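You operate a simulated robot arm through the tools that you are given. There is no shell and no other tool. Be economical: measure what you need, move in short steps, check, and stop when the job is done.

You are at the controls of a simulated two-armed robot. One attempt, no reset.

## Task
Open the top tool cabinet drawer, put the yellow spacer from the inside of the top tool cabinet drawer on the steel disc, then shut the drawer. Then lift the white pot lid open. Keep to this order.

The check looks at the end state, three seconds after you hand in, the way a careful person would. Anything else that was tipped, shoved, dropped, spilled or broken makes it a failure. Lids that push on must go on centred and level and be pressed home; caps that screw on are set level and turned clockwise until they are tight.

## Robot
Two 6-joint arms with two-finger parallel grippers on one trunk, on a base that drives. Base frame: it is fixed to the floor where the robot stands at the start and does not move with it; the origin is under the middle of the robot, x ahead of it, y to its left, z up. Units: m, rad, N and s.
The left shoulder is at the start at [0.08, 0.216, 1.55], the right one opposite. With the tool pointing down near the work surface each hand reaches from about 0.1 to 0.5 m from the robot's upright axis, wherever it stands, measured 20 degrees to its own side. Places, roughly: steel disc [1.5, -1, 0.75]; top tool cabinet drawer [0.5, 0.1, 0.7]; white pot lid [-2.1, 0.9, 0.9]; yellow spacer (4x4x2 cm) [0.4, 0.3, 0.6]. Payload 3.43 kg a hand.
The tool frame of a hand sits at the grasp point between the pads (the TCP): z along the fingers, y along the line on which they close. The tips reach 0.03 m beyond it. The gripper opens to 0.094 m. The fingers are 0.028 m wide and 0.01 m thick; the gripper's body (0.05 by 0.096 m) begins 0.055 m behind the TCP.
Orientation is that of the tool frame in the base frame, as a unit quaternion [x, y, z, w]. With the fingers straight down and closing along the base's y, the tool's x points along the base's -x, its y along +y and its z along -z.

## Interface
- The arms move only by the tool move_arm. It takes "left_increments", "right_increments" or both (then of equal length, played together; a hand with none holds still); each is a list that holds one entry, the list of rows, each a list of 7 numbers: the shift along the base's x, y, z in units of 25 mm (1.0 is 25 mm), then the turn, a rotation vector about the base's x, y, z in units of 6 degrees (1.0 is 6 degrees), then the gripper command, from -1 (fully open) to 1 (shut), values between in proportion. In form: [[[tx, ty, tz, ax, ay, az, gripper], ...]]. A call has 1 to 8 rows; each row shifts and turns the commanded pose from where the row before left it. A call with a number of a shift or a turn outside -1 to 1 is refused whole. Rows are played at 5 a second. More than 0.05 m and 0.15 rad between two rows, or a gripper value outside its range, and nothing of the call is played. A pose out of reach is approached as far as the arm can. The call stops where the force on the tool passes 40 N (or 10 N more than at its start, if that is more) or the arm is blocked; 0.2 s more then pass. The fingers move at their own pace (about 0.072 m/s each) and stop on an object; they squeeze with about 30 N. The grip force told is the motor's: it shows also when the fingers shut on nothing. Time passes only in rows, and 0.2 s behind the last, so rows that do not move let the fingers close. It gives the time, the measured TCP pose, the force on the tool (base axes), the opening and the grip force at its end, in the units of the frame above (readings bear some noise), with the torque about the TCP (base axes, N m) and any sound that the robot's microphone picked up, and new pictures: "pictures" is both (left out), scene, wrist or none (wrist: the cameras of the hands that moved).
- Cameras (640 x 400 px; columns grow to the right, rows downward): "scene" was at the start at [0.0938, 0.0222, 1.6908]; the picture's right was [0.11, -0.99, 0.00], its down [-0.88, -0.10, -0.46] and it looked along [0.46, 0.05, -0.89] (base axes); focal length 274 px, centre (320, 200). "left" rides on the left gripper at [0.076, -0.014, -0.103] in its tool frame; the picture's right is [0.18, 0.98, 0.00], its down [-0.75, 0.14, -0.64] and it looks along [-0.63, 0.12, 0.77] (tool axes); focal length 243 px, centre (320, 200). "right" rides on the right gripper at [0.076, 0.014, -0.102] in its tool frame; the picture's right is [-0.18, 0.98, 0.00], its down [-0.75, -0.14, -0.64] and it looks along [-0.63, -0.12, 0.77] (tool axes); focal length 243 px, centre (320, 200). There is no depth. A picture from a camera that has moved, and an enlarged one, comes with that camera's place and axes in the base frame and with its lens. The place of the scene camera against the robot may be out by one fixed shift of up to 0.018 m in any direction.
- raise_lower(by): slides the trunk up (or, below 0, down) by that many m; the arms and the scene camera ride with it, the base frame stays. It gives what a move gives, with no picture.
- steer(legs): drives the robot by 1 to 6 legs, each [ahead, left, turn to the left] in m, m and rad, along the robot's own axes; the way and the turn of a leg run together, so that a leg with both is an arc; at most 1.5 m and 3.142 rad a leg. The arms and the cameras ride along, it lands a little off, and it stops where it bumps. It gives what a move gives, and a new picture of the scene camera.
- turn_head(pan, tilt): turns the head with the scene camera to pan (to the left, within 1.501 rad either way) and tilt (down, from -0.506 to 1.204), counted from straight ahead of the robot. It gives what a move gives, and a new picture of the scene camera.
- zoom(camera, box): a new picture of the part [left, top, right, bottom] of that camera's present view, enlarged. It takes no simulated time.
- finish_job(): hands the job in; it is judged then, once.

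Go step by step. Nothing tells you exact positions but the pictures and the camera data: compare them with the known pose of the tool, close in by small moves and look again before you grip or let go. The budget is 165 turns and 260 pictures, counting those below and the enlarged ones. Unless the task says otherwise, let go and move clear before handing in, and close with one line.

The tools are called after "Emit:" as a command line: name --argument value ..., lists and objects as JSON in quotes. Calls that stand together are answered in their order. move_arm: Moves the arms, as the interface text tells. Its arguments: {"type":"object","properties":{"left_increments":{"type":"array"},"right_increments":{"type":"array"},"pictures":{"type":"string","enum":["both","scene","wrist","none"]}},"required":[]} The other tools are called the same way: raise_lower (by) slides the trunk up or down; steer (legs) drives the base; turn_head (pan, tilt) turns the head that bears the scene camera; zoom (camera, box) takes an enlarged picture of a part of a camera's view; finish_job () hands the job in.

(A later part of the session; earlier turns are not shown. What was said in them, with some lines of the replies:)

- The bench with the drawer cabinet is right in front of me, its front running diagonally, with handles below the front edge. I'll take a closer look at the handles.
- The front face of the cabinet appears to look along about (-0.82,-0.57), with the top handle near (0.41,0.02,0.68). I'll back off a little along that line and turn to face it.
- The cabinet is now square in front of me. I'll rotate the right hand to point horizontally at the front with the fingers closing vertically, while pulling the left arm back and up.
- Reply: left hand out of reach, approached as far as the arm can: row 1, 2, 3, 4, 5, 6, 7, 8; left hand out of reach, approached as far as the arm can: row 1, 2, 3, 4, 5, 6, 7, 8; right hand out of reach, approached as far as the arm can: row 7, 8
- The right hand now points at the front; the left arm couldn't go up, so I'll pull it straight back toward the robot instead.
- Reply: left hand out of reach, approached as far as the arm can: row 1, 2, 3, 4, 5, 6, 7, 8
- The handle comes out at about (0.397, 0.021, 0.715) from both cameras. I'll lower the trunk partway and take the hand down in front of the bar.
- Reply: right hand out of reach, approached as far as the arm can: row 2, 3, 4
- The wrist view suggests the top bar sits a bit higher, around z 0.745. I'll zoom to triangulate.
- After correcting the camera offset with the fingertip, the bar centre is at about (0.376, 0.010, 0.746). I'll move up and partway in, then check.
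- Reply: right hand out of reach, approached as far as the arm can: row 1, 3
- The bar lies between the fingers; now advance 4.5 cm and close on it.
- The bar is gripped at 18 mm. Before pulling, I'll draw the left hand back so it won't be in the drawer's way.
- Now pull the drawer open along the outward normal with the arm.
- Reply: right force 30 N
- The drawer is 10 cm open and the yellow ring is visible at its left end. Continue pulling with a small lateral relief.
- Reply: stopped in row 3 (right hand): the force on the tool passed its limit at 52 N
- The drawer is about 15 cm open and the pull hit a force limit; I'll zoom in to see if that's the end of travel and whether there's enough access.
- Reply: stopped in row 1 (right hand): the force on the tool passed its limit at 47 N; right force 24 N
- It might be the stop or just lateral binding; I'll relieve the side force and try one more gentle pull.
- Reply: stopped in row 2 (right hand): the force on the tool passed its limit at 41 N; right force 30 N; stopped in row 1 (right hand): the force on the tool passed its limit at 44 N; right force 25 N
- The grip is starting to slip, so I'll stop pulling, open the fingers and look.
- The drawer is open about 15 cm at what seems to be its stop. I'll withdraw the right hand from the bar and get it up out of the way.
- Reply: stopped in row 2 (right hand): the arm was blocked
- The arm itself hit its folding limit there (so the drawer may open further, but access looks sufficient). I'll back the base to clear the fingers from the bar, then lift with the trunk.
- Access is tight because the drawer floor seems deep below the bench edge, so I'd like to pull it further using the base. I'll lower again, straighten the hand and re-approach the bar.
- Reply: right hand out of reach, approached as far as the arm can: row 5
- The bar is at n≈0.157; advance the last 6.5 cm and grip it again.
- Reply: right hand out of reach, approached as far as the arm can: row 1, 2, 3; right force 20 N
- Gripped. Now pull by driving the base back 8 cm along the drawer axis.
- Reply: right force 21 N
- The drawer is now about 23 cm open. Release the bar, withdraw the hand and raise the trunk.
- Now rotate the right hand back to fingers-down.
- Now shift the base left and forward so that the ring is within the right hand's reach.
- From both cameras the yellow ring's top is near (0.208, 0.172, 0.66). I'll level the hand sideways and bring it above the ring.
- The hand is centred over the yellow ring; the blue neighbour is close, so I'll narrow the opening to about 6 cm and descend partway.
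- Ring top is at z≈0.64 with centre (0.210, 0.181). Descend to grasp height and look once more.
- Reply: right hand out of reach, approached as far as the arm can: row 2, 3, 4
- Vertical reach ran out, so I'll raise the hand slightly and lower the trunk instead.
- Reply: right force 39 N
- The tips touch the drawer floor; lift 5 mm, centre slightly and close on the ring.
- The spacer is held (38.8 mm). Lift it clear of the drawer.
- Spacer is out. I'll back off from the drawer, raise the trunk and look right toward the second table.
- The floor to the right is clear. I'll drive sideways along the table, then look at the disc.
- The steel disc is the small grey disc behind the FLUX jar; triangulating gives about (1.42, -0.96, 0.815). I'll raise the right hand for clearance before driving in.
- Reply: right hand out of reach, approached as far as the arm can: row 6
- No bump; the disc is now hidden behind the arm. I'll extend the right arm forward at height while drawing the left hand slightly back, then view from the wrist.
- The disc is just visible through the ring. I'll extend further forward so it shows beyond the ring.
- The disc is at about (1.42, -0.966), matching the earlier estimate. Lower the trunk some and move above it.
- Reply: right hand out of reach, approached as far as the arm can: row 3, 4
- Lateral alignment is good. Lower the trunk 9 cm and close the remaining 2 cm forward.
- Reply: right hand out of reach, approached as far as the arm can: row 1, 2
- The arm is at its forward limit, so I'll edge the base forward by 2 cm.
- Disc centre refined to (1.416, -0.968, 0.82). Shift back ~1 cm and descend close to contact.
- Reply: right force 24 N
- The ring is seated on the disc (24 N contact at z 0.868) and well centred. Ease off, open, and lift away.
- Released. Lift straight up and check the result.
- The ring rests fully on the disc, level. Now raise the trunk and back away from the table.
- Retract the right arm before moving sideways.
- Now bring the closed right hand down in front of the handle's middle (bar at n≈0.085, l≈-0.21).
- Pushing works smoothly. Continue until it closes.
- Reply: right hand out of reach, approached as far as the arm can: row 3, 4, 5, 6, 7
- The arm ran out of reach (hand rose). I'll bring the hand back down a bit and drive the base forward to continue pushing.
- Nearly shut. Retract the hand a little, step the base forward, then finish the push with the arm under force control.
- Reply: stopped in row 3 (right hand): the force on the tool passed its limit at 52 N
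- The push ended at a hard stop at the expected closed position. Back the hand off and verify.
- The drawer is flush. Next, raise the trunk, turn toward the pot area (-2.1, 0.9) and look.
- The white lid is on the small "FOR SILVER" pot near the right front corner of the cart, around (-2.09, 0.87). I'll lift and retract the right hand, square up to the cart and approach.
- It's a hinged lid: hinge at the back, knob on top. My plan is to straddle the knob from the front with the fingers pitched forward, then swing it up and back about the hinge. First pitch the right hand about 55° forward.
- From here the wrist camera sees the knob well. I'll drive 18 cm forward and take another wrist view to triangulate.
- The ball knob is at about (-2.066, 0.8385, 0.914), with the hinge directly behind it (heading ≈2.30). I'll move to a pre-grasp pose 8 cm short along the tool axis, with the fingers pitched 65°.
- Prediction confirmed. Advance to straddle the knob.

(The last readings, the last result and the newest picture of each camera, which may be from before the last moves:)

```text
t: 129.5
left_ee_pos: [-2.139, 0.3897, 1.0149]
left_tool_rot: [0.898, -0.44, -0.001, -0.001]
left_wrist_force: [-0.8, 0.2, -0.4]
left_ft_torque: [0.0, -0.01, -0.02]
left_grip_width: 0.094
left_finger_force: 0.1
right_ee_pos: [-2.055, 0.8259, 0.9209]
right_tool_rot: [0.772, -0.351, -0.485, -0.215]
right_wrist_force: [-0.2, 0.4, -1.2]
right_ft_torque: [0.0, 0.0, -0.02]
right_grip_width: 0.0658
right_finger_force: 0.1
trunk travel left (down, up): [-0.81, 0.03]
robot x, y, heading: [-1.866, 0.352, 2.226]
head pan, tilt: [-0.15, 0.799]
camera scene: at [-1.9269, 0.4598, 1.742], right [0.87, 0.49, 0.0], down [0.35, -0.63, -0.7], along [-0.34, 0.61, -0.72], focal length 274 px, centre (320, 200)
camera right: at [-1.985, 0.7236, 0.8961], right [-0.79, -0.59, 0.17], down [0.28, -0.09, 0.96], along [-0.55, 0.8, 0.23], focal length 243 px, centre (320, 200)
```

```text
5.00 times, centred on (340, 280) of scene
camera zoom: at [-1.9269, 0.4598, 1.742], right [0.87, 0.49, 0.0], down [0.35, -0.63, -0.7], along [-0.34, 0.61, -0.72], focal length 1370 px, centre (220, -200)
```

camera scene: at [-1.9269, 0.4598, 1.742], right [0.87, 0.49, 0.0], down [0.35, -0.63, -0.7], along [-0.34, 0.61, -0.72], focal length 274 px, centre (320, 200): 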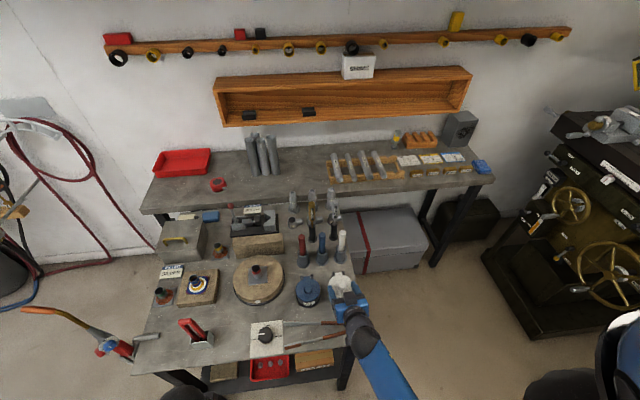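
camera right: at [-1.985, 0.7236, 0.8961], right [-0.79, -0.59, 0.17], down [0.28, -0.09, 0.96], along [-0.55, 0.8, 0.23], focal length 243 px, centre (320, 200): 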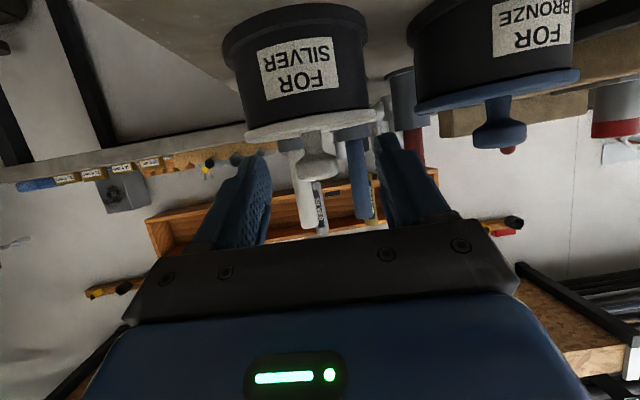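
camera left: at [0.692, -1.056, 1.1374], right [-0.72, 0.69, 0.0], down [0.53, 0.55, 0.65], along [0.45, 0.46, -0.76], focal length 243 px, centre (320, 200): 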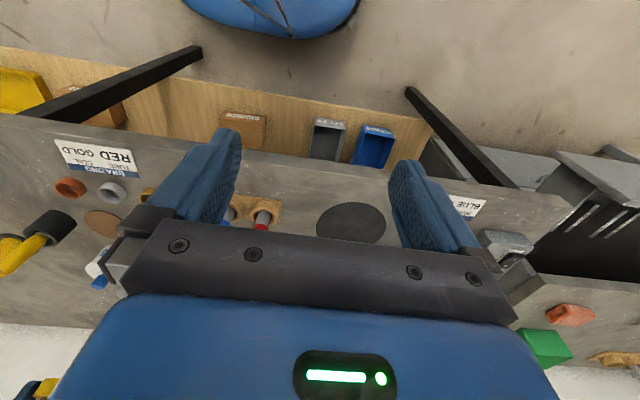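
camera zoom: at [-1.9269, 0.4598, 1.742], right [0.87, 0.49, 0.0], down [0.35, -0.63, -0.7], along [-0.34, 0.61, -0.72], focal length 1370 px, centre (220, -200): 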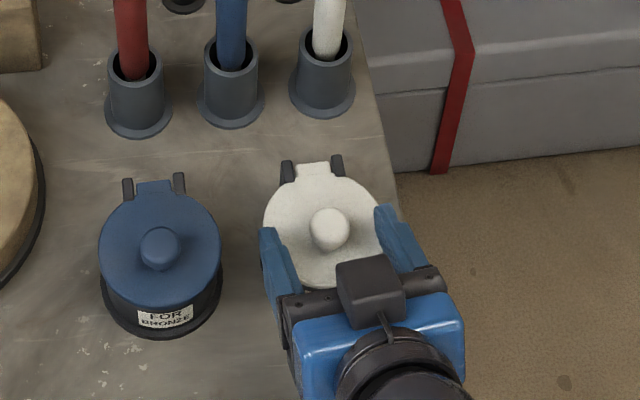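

The knob is between the finger tips. Close on it.

Emit:
move_arm --right_increments '[[[-0.1, 0.11, -0.05, 0, 0, 0, 0.2], [0, 0, 0, 0, 0, 0, 0.8], [0, 0, 0, 0, 0, 0, 0.8], [0, 0, 0, 0, 0, 0, 0.8]]]' --pictures "wrist"

```text
t: 130.5
left_ee_pos: [-2.1372, 0.3904, 1.015]
left_tool_rot: [0.898, -0.44, -0.002, 0.001]
left_wrist_force: [0.0, -0.8, -0.1]
left_ft_torque: [0.01, -0.02, -0.01]
left_grip_width: 0.0939
left_finger_force: 0.1
right_ee_pos: [-2.0549, 0.829, 0.9198]
right_tool_rot: [0.772, -0.351, -0.485, -0.215]
right_wrist_force: [12.2, 6.3, 4.2]
right_ft_torque: [0.2, -0.1, -0.43]
right_grip_width: 0.0248
right_finger_force: 45.0
trunk travel left (down, up): [-0.81, 0.03]
robot x, y, heading: [-1.8662, 0.3529, 2.233]
head pan, tilt: [-0.15, 0.799]
camera right: at [-1.9848, 0.7264, 0.8948], right [-0.79, -0.59, 0.17], down [0.28, -0.09, 0.96], along [-0.55, 0.8, 0.23], focal length 243 px, centre (320, 200)
```

right: 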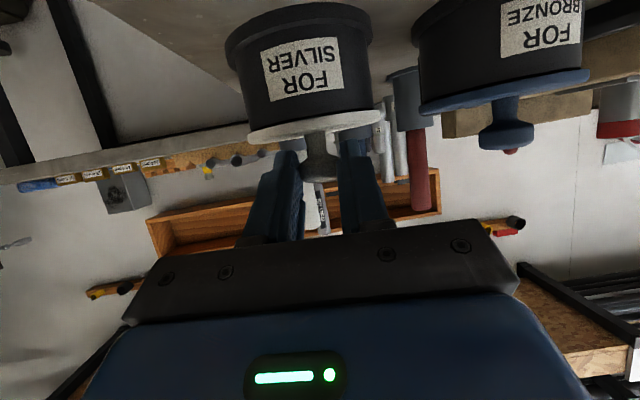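

Knob held (24.8 mm). Begin swinging it about the hinge: first 24°.

Emit:
move_arm --right_increments '[[[-0.03, 0.16, 0.284, -0.746, -0.666, 0, 0.8], [-0.115, 0.128, 0.272, -0.746, -0.666, 0, 0.8], [-0.133, 0.149, 0.248, -0.746, -0.666, 0, 0.8], [-0.149, 0.167, 0.228, -0.746, -0.666, 0, 0.8]]]' --pictures "both"

Emit:
zoom --camera "scene" --box '[290, 240, 390, 320]'

```text
t: 131.5
left_ee_pos: [-2.1366, 0.3886, 1.0147]
left_tool_rot: [0.898, -0.44, -0.003, 0.0]
left_wrist_force: [-0.7, 0.0, -0.3]
left_ft_torque: [0.01, 0.03, 0.01]
left_grip_width: 0.094
left_finger_force: 0.0
right_ee_pos: [-2.0675, 0.8444, 0.9479]
right_tool_rot: [0.854, -0.388, -0.316, -0.14]
right_wrist_force: [11.5, 9.0, 18.0]
right_ft_torque: [1.05, 0.47, -0.26]
right_grip_width: 0.0249
right_finger_force: 45.0
trunk travel left (down, up): [-0.81, 0.03]
robot x, y, heading: [-1.87, 0.347, 2.227]
head pan, tilt: [-0.15, 0.799]
camera scene: at [-1.9218, 0.4578, 1.7425], right [0.87, 0.49, 0.0], down [0.35, -0.63, -0.7], along [-0.34, 0.61, -0.72], focal length 274 px, centre (320, 200)
camera right: at [-1.997, 0.7426, 0.9752], right [-0.83, -0.54, 0.13], down [0.01, 0.21, 0.98], along [-0.56, 0.81, -0.17], focal length 243 px, centre (320, 200)
```

scene: 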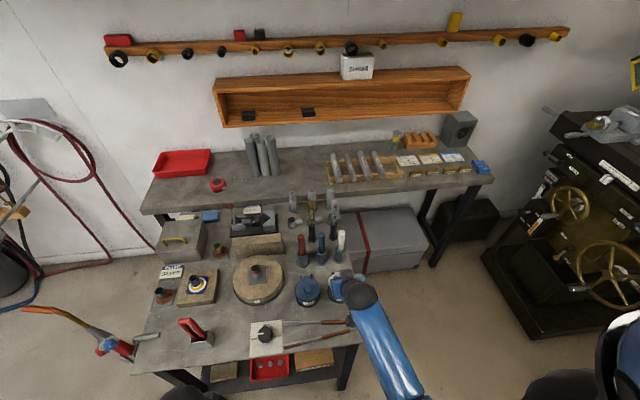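
right: 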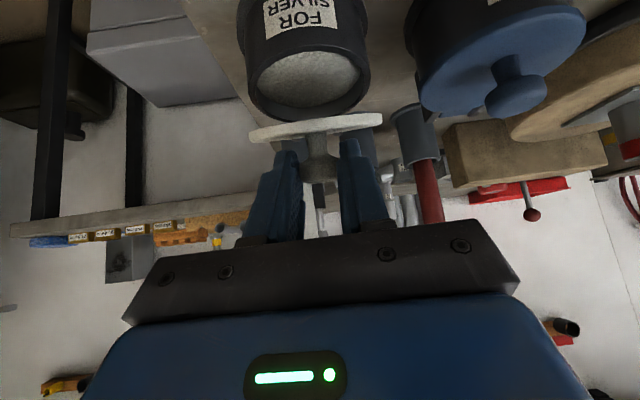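

```text
5.00 times, centred on (340, 280) of scene
camera zoom: at [-1.9218, 0.4578, 1.7425], right [0.87, 0.49, 0.0], down [0.35, -0.63, -0.7], along [-0.34, 0.61, -0.72], focal length 1370 px, centre (220, -200)
```

zoom: 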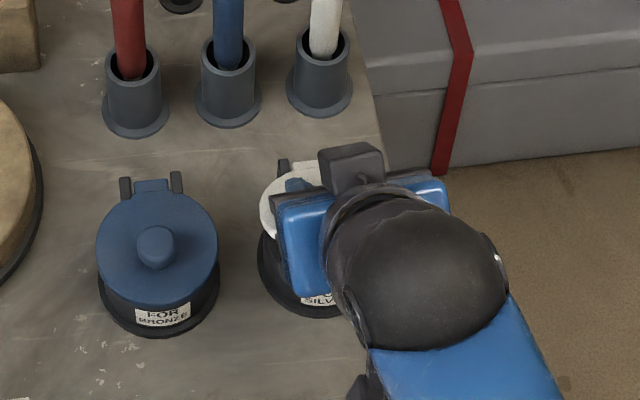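

The lid is lifting with the hinge. Forces suggest a slightly larger radius; continue with adjusted increments.

Emit:
move_arm --right_increments '[[[-0.105, 0.27, 0.37, -0.746, -0.666, 0, 0.8], [-0.194, 0.217, 0.2, -0.746, -0.666, 0, 0.8], [-0.208, 0.233, 0.165, -0.746, -0.666, 0, 0.8]]]' --pictures "wrist"

```text
t: 132.3
left_ee_pos: [-2.1367, 0.3892, 1.0152]
left_tool_rot: [0.898, -0.441, -0.002, -0.001]
left_wrist_force: [0.5, -0.5, -0.4]
left_ft_torque: [0.02, -0.03, 0.0]
left_grip_width: 0.094
left_finger_force: 0.2
right_ee_pos: [-2.081, 0.8619, 0.9639]
right_tool_rot: [0.894, -0.405, -0.175, -0.078]
right_wrist_force: [4.3, 7.2, 14.7]
right_ft_torque: [0.58, 0.58, 0.15]
right_grip_width: 0.0247
right_finger_force: 45.0
trunk travel left (down, up): [-0.81, 0.03]
robot x, y, heading: [-1.8688, 0.3464, 2.229]
head pan, tilt: [-0.15, 0.799]
camera right: at [-2.0205, 0.7713, 1.0281], right [-0.85, -0.52, 0.07], down [-0.19, 0.44, 0.88], along [-0.49, 0.73, -0.47], focal length 243 px, centre (320, 200)
```

right: 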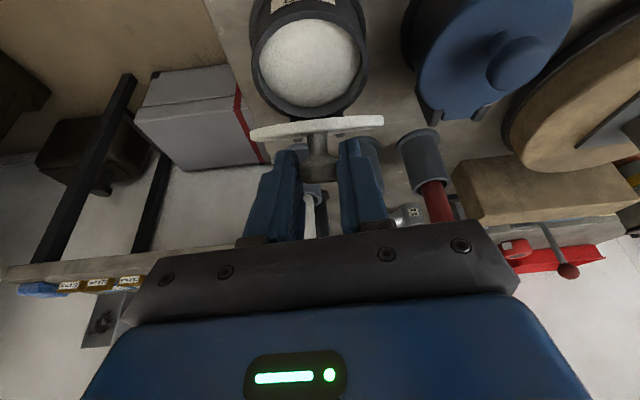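

Emit:
move_arm --right_increments '[[[-0.22, 0.246, 0.235, -0.746, -0.666, 0, 0.8], [-0.226, 0.253, 0.14, -0.746, -0.666, 0, 0.8], [-0.232, 0.26, 0.1, -0.746, -0.666, 0, 0.8], [-0.232, 0.26, 0.07, -0.746, -0.666, 0, 0.8]]]' --pictures "wrist"

Emit:
zoom --camera "scene" --box '[290, 220, 390, 300]'

```text
t: 133.3
left_ee_pos: [-2.1381, 0.3918, 1.0149]
left_tool_rot: [0.898, -0.44, 0.0, 0.002]
left_wrist_force: [0.3, -0.9, 0.2]
left_ft_torque: [-0.02, 0.03, 0.02]
left_grip_width: 0.0939
left_finger_force: 0.1
right_ee_pos: [-2.1017, 0.8894, 0.9716]
right_tool_rot: [0.91, -0.414, 0.021, 0.009]
right_wrist_force: [8.2, 7.6, -20.5]
right_ft_torque: [0.19, -0.1, 0.15]
right_grip_width: 0.0249
right_finger_force: 45.1
trunk travel left (down, up): [-0.81, 0.03]
robot x, y, heading: [-1.8749, 0.3465, 2.229]
head pan, tilt: [-0.15, 0.799]
camera right: at [-2.0673, 0.8273, 1.0767], right [-0.86, -0.51, -0.01], down [-0.41, 0.68, 0.61], along [-0.3, 0.53, -0.79], focal length 243 px, centre (320, 200)
```

right: 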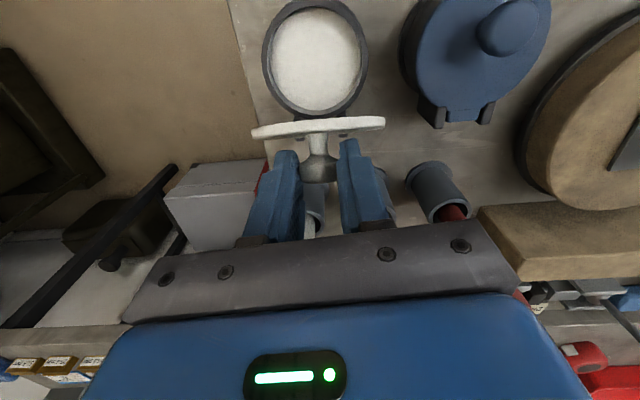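

```text
5.00 times, centred on (340, 260) of scene
camera zoom: at [-1.9262, 0.4647, 1.7414], right [0.87, 0.49, 0.0], down [0.35, -0.63, -0.69], along [-0.34, 0.61, -0.72], focal length 1370 px, centre (220, -100)
```

zoom: 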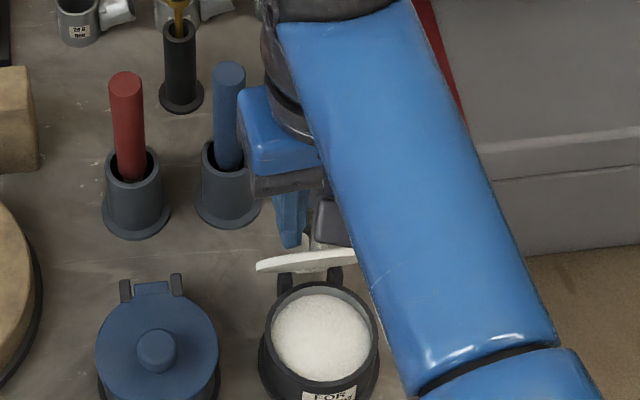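

The lid is near 65–70°. Continue over the top.

Emit:
move_arm --right_increments '[[[-0.2, 0.28, -0.12, -0.746, -0.666, 0, 0.8], [-0.232, 0.26, -0.06, -0.746, -0.666, 0, 0.8], [-0.23, 0.255, -0.09, -0.746, -0.666, 0, 0.8], [-0.22, 0.248, -0.12, -0.746, -0.666, 0, 0.8]]]' --pictures "wrist"

Emit:
zoom --camera "scene" --box '[290, 220, 390, 300]'

```text
t: 134.3
left_ee_pos: [-2.1422, 0.3865, 1.0143]
left_tool_rot: [0.899, -0.439, -0.002, -0.002]
left_wrist_force: [-0.8, -0.9, 0.1]
left_ft_torque: [0.0, 0.02, 0.04]
left_grip_width: 0.094
left_finger_force: 0.0
right_ee_pos: [-2.1303, 0.9099, 0.9883]
right_tool_rot: [0.893, -0.402, 0.185, 0.08]
right_wrist_force: [0.5, 3.3, 5.5]
right_ft_torque: [0.14, -0.09, -0.03]
right_grip_width: 0.0111
right_finger_force: 1.6
right hand out of reach, approached as far as the arm can: row 4
trunk travel left (down, up): [-0.81, 0.03]
robot x, y, heading: [-1.8676, 0.3491, 2.234]
head pan, tilt: [-0.15, 0.799]
stopped in row 4 (right hand): the force on the tool passed its limit at 63 N (the readings are from after the stop); the commanded pose is now the measured one
camera right: at [-2.1237, 0.8789, 1.111], right [-0.85, -0.52, -0.08], down [-0.52, 0.8, 0.3], along [-0.09, 0.29, -0.95], focal length 243 px, centre (320, 200)
```

right: 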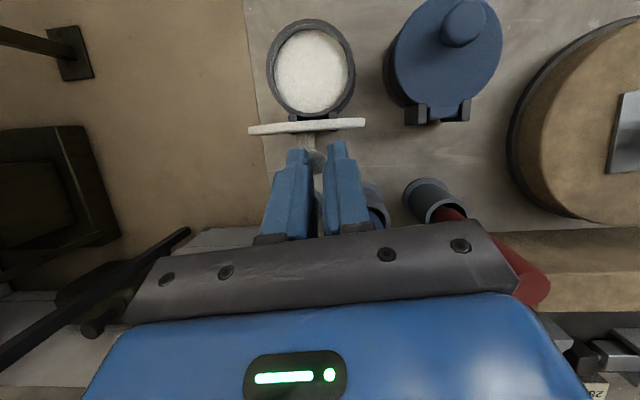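

```text
5.00 times, centred on (340, 260) of scene
camera zoom: at [-1.93, 0.4552, 1.7423], right [0.87, 0.49, 0.0], down [0.35, -0.62, -0.7], along [-0.34, 0.61, -0.72], focal length 1370 px, centre (220, -100)
```

zoom: 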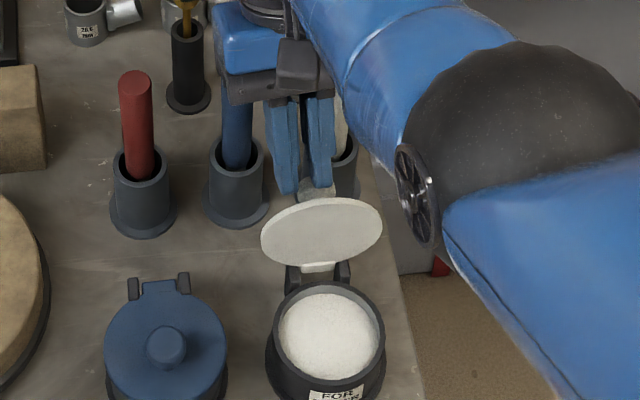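

The fingers slipped off the knob as the lid came up past vertical. I'll lift the hand straight up and look at whether the lid stays.

Emit:
move_arm --right_increments '[[[0, 0, 0.5, 0, 0, 0, 0.8], [0, 0, 0.8, 0, 0, 0, 0.8], [0, 0, 0.8, 0.4, 0.35, 0, 0.8]]]' --pictures "wrist"

Emit:
zoom --camera "scene" --box '[290, 220, 390, 300]'

```text
t: 135.1
left_ee_pos: [-2.1374, 0.3878, 1.0163]
left_tool_rot: [0.898, -0.439, -0.002, -0.001]
left_wrist_force: [-0.1, -0.1, -0.3]
left_ft_torque: [0.0, 0.02, -0.02]
left_grip_width: 0.0941
left_finger_force: 0.0
right_ee_pos: [-2.1293, 0.9097, 1.0401]
right_tool_rot: [0.898, -0.404, 0.159, 0.071]
right_wrist_force: [-0.1, 0.9, -0.2]
right_ft_torque: [-0.02, 0.0, 0.03]
right_grip_width: 0.0095
right_finger_force: 0.0
trunk travel left (down, up): [-0.81, 0.03]
robot x, y, heading: [-1.8688, 0.3493, 2.235]
head pan, tilt: [-0.15, 0.799]
camera right: at [-2.1171, 0.8736, 1.1608], right [-0.85, -0.52, -0.06], down [-0.51, 0.79, 0.35], along [-0.13, 0.33, -0.94], focal length 243 px, centre (320, 200)
```

right: 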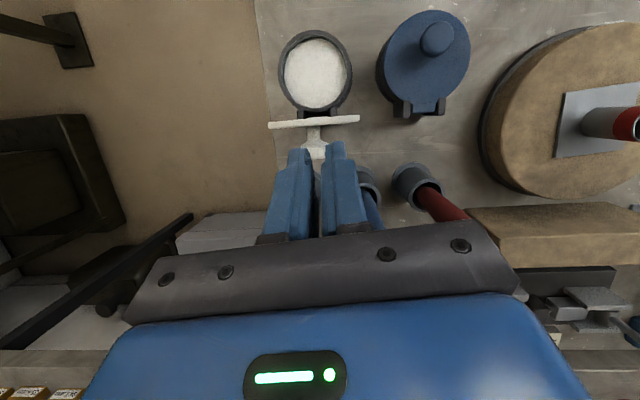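

```text
5.00 times, centred on (340, 260) of scene
camera zoom: at [-1.9259, 0.4575, 1.7422], right [0.87, 0.49, 0.0], down [0.35, -0.62, -0.7], along [-0.34, 0.61, -0.72], focal length 1370 px, centre (220, -100)
```

zoom: 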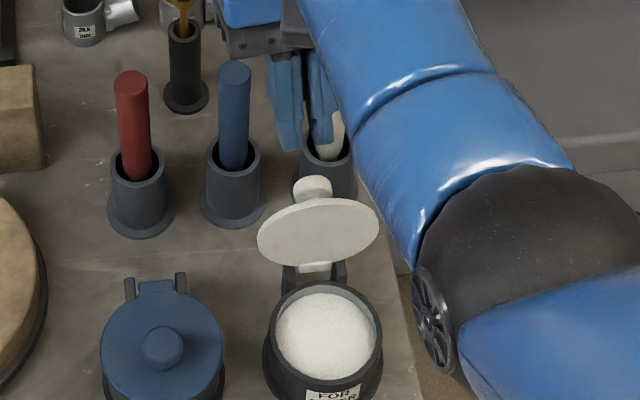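

The lid stands open on its own, past vertical. Now raise the hand more and retreat over it, then inspect.

Emit:
move_arm --right_increments '[[[0, 0, 0.8, 0, 0, 0, 0.8], [0, 0, 0.8, 0.5, 0.45, 0, 0.8], [0.3, -0.35, 0.5, 0.6, 0.5, 0, 0.8], [0.6, -0.7, 0, 0.6, 0.5, 0, 0.8], [0.6, -0.7, 0, 0.6, 0.5, 0, 0.8], [0.6, -0.7, 0, 0, 0, 0, 0.8], [0.6, -0.7, 0, 0, 0, 0, 0.8]]]' --pictures "scene"

Emit:
zoom --camera "scene" --box '[270, 210, 390, 300]'

```text
t: 136.7
left_ee_pos: [-2.1394, 0.3881, 1.0153]
left_tool_rot: [0.898, -0.439, -0.002, 0.0]
left_wrist_force: [1.4, 0.0, 0.8]
left_ft_torque: [-0.01, 0.04, -0.02]
left_grip_width: 0.0937
left_finger_force: 0.0
right_ee_pos: [-2.0922, 0.8614, 1.0418]
right_tool_rot: [0.911, -0.412, 0.016, 0.004]
right_wrist_force: [0.5, 0.5, -0.4]
right_ft_torque: [-0.01, -0.01, -0.05]
right_grip_width: 0.0093
right_finger_force: 0.2
right hand out of reach, approached as far as the arm can: row 1, 2, 3, 4, 6, 7
trunk travel left (down, up): [-0.81, 0.03]
robot x, y, heading: [-1.8715, 0.3494, 2.233]
head pan, tilt: [-0.15, 0.799]
camera scene: at [-1.9258, 0.4589, 1.7422], right [0.87, 0.49, 0.0], down [0.35, -0.62, -0.7], along [-0.34, 0.61, -0.72], focal length 274 px, centre (320, 200)
```

scene: 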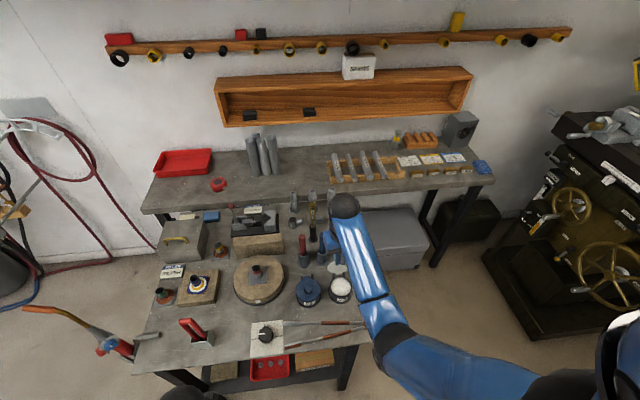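

```text
4.44 times, centred on (330, 255) of scene
camera zoom: at [-1.9258, 0.4589, 1.7422], right [0.87, 0.49, 0.0], down [0.35, -0.62, -0.7], along [-0.34, 0.61, -0.72], focal length 1218 px, centre (276, -44)
```

zoom: 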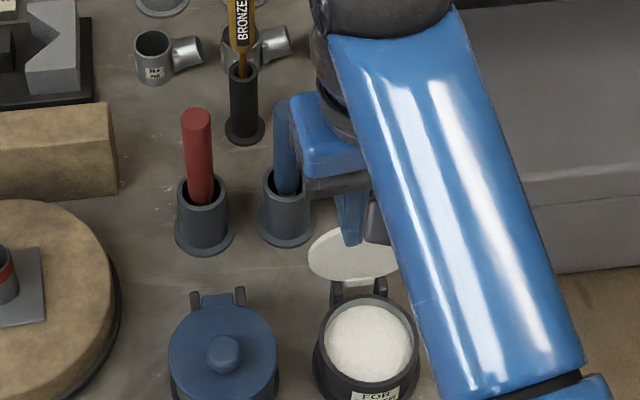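

Lid still open. Raise the trunk the last 3 cm and drive back clear.

Emit:
raise_lower --by 0.03

Emit:
steer --legs '[[-0.3, 0, 0]]'

Emit:
zoom --camera "scene" --box '[240, 160, 400, 280]'

```text
t: 137.5
left_ee_pos: [-2.1397, 0.3885, 1.0451]
left_tool_rot: [0.898, -0.439, -0.001, -0.001]
left_wrist_force: [0.8, 0.0, 0.3]
left_ft_torque: [-0.01, -0.02, -0.01]
left_grip_width: 0.094
left_finger_force: 0.1
right_ee_pos: [-2.092, 0.8625, 1.0716]
right_tool_rot: [0.911, -0.412, 0.016, 0.004]
right_wrist_force: [0.5, 0.2, 0.1]
right_ft_torque: [0.01, -0.03, 0.0]
right_grip_width: 0.0095
right_finger_force: 0.1
trunk travel left (down, up): [-0.84, 0.0]
robot x, y, heading: [-1.8669, 0.346, 2.233]
head pan, tilt: [-0.15, 0.799]
```

```text
t: 139.6
left_ee_pos: [-1.9538, 0.1522, 1.0447]
left_tool_rot: [0.898, -0.44, 0.0, 0.0]
left_wrist_force: [-0.3, 0.4, -0.2]
left_ft_torque: [-0.01, -0.02, 0.0]
left_grip_width: 0.094
left_finger_force: 0.0
right_ee_pos: [-1.9059, 0.626, 1.0723]
right_tool_rot: [0.911, -0.413, 0.017, 0.005]
right_wrist_force: [-0.8, -0.5, 0.8]
right_ft_torque: [-0.01, -0.01, -0.03]
right_grip_width: 0.0095
right_finger_force: 0.0
trunk travel left (down, up): [-0.84, 0.0]
robot x, y, heading: [-1.6769, 0.11, 2.232]
head pan, tilt: [-0.15, 0.799]
camera scene: at [-1.742, 0.2226, 1.7718], right [0.87, 0.49, 0.0], down [0.35, -0.63, -0.69], along [-0.34, 0.61, -0.72], focal length 274 px, centre (320, 200)
```

scene: 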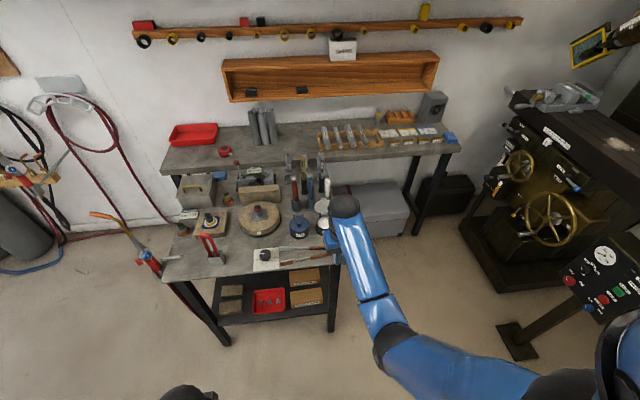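

```text
3.33 times, centred on (320, 220) of scene
camera zoom: at [-1.742, 0.2226, 1.7718], right [0.87, 0.49, 0.0], down [0.35, -0.63, -0.69], along [-0.34, 0.61, -0.72], focal length 913 px, centre (320, 133)
```

zoom: 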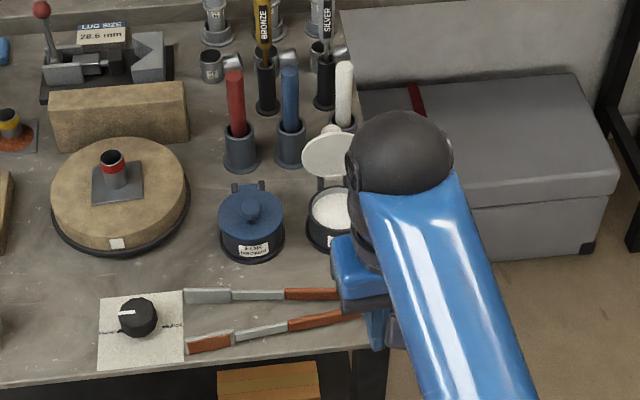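

The lid stays open and the white rod is in its stand. One last step back for an unobstructed check.

Emit:
steer --legs '[[-0.2, 0.25, 0]]'

Emit:
zoom --camera "scene" --box '[280, 130, 440, 250]'

```text
t: 141.7
left_ee_pos: [-2.0296, -0.162, 1.0449]
left_tool_rot: [0.897, -0.442, -0.002, 0.002]
left_wrist_force: [0.2, -0.3, 0.0]
left_ft_torque: [-0.01, 0.01, 0.01]
left_grip_width: 0.0939
left_finger_force: 0.0
right_ee_pos: [-1.9799, 0.3112, 1.0729]
right_tool_rot: [0.91, -0.413, 0.016, 0.004]
right_wrist_force: [0.3, 0.5, 0.5]
right_ft_torque: [-0.05, 0.01, 0.0]
right_grip_width: 0.0093
right_finger_force: 0.1
trunk travel left (down, up): [-0.84, 0.0]
robot x, y, heading: [-1.7579, -0.2068, 2.228]
head pan, tilt: [-0.15, 0.799]
camera scene: at [-1.8163, -0.0912, 1.7719], right [0.87, 0.49, 0.0], down [0.35, -0.63, -0.7], along [-0.34, 0.61, -0.72], focal length 274 px, centre (320, 200)
```

scene: 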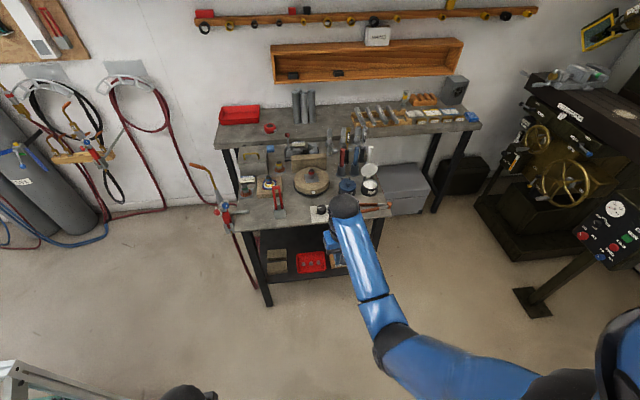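

```text
3.33 times, centred on (360, 190) of scene
camera zoom: at [-1.8163, -0.0912, 1.7719], right [0.87, 0.49, 0.0], down [0.35, -0.63, -0.7], along [-0.34, 0.61, -0.72], focal length 913 px, centre (187, 233)
```

zoom: 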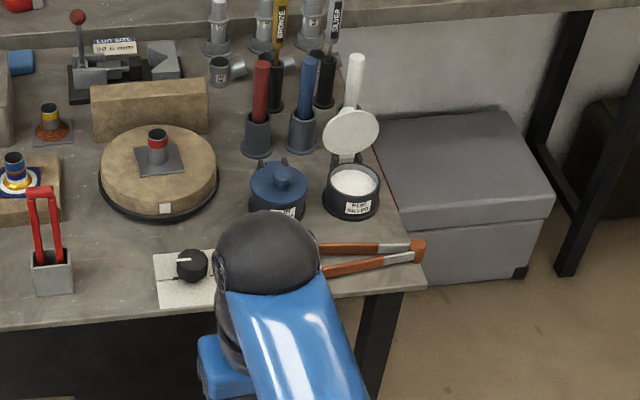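

The white lid stands open, the rods and tools around it are where they were, and both hands are clear. I'm handing in.

Emit:
finish_job

```text
The job is handed in.
```

The job is done in the order you asked. The yellow spacer sits flat on the steel disc, a few millimetres off centre but fully supported. The drawer is shut, and the white pot lid stands open on its hinge. In the last picture of each spot I saw nothing tipped or moved.
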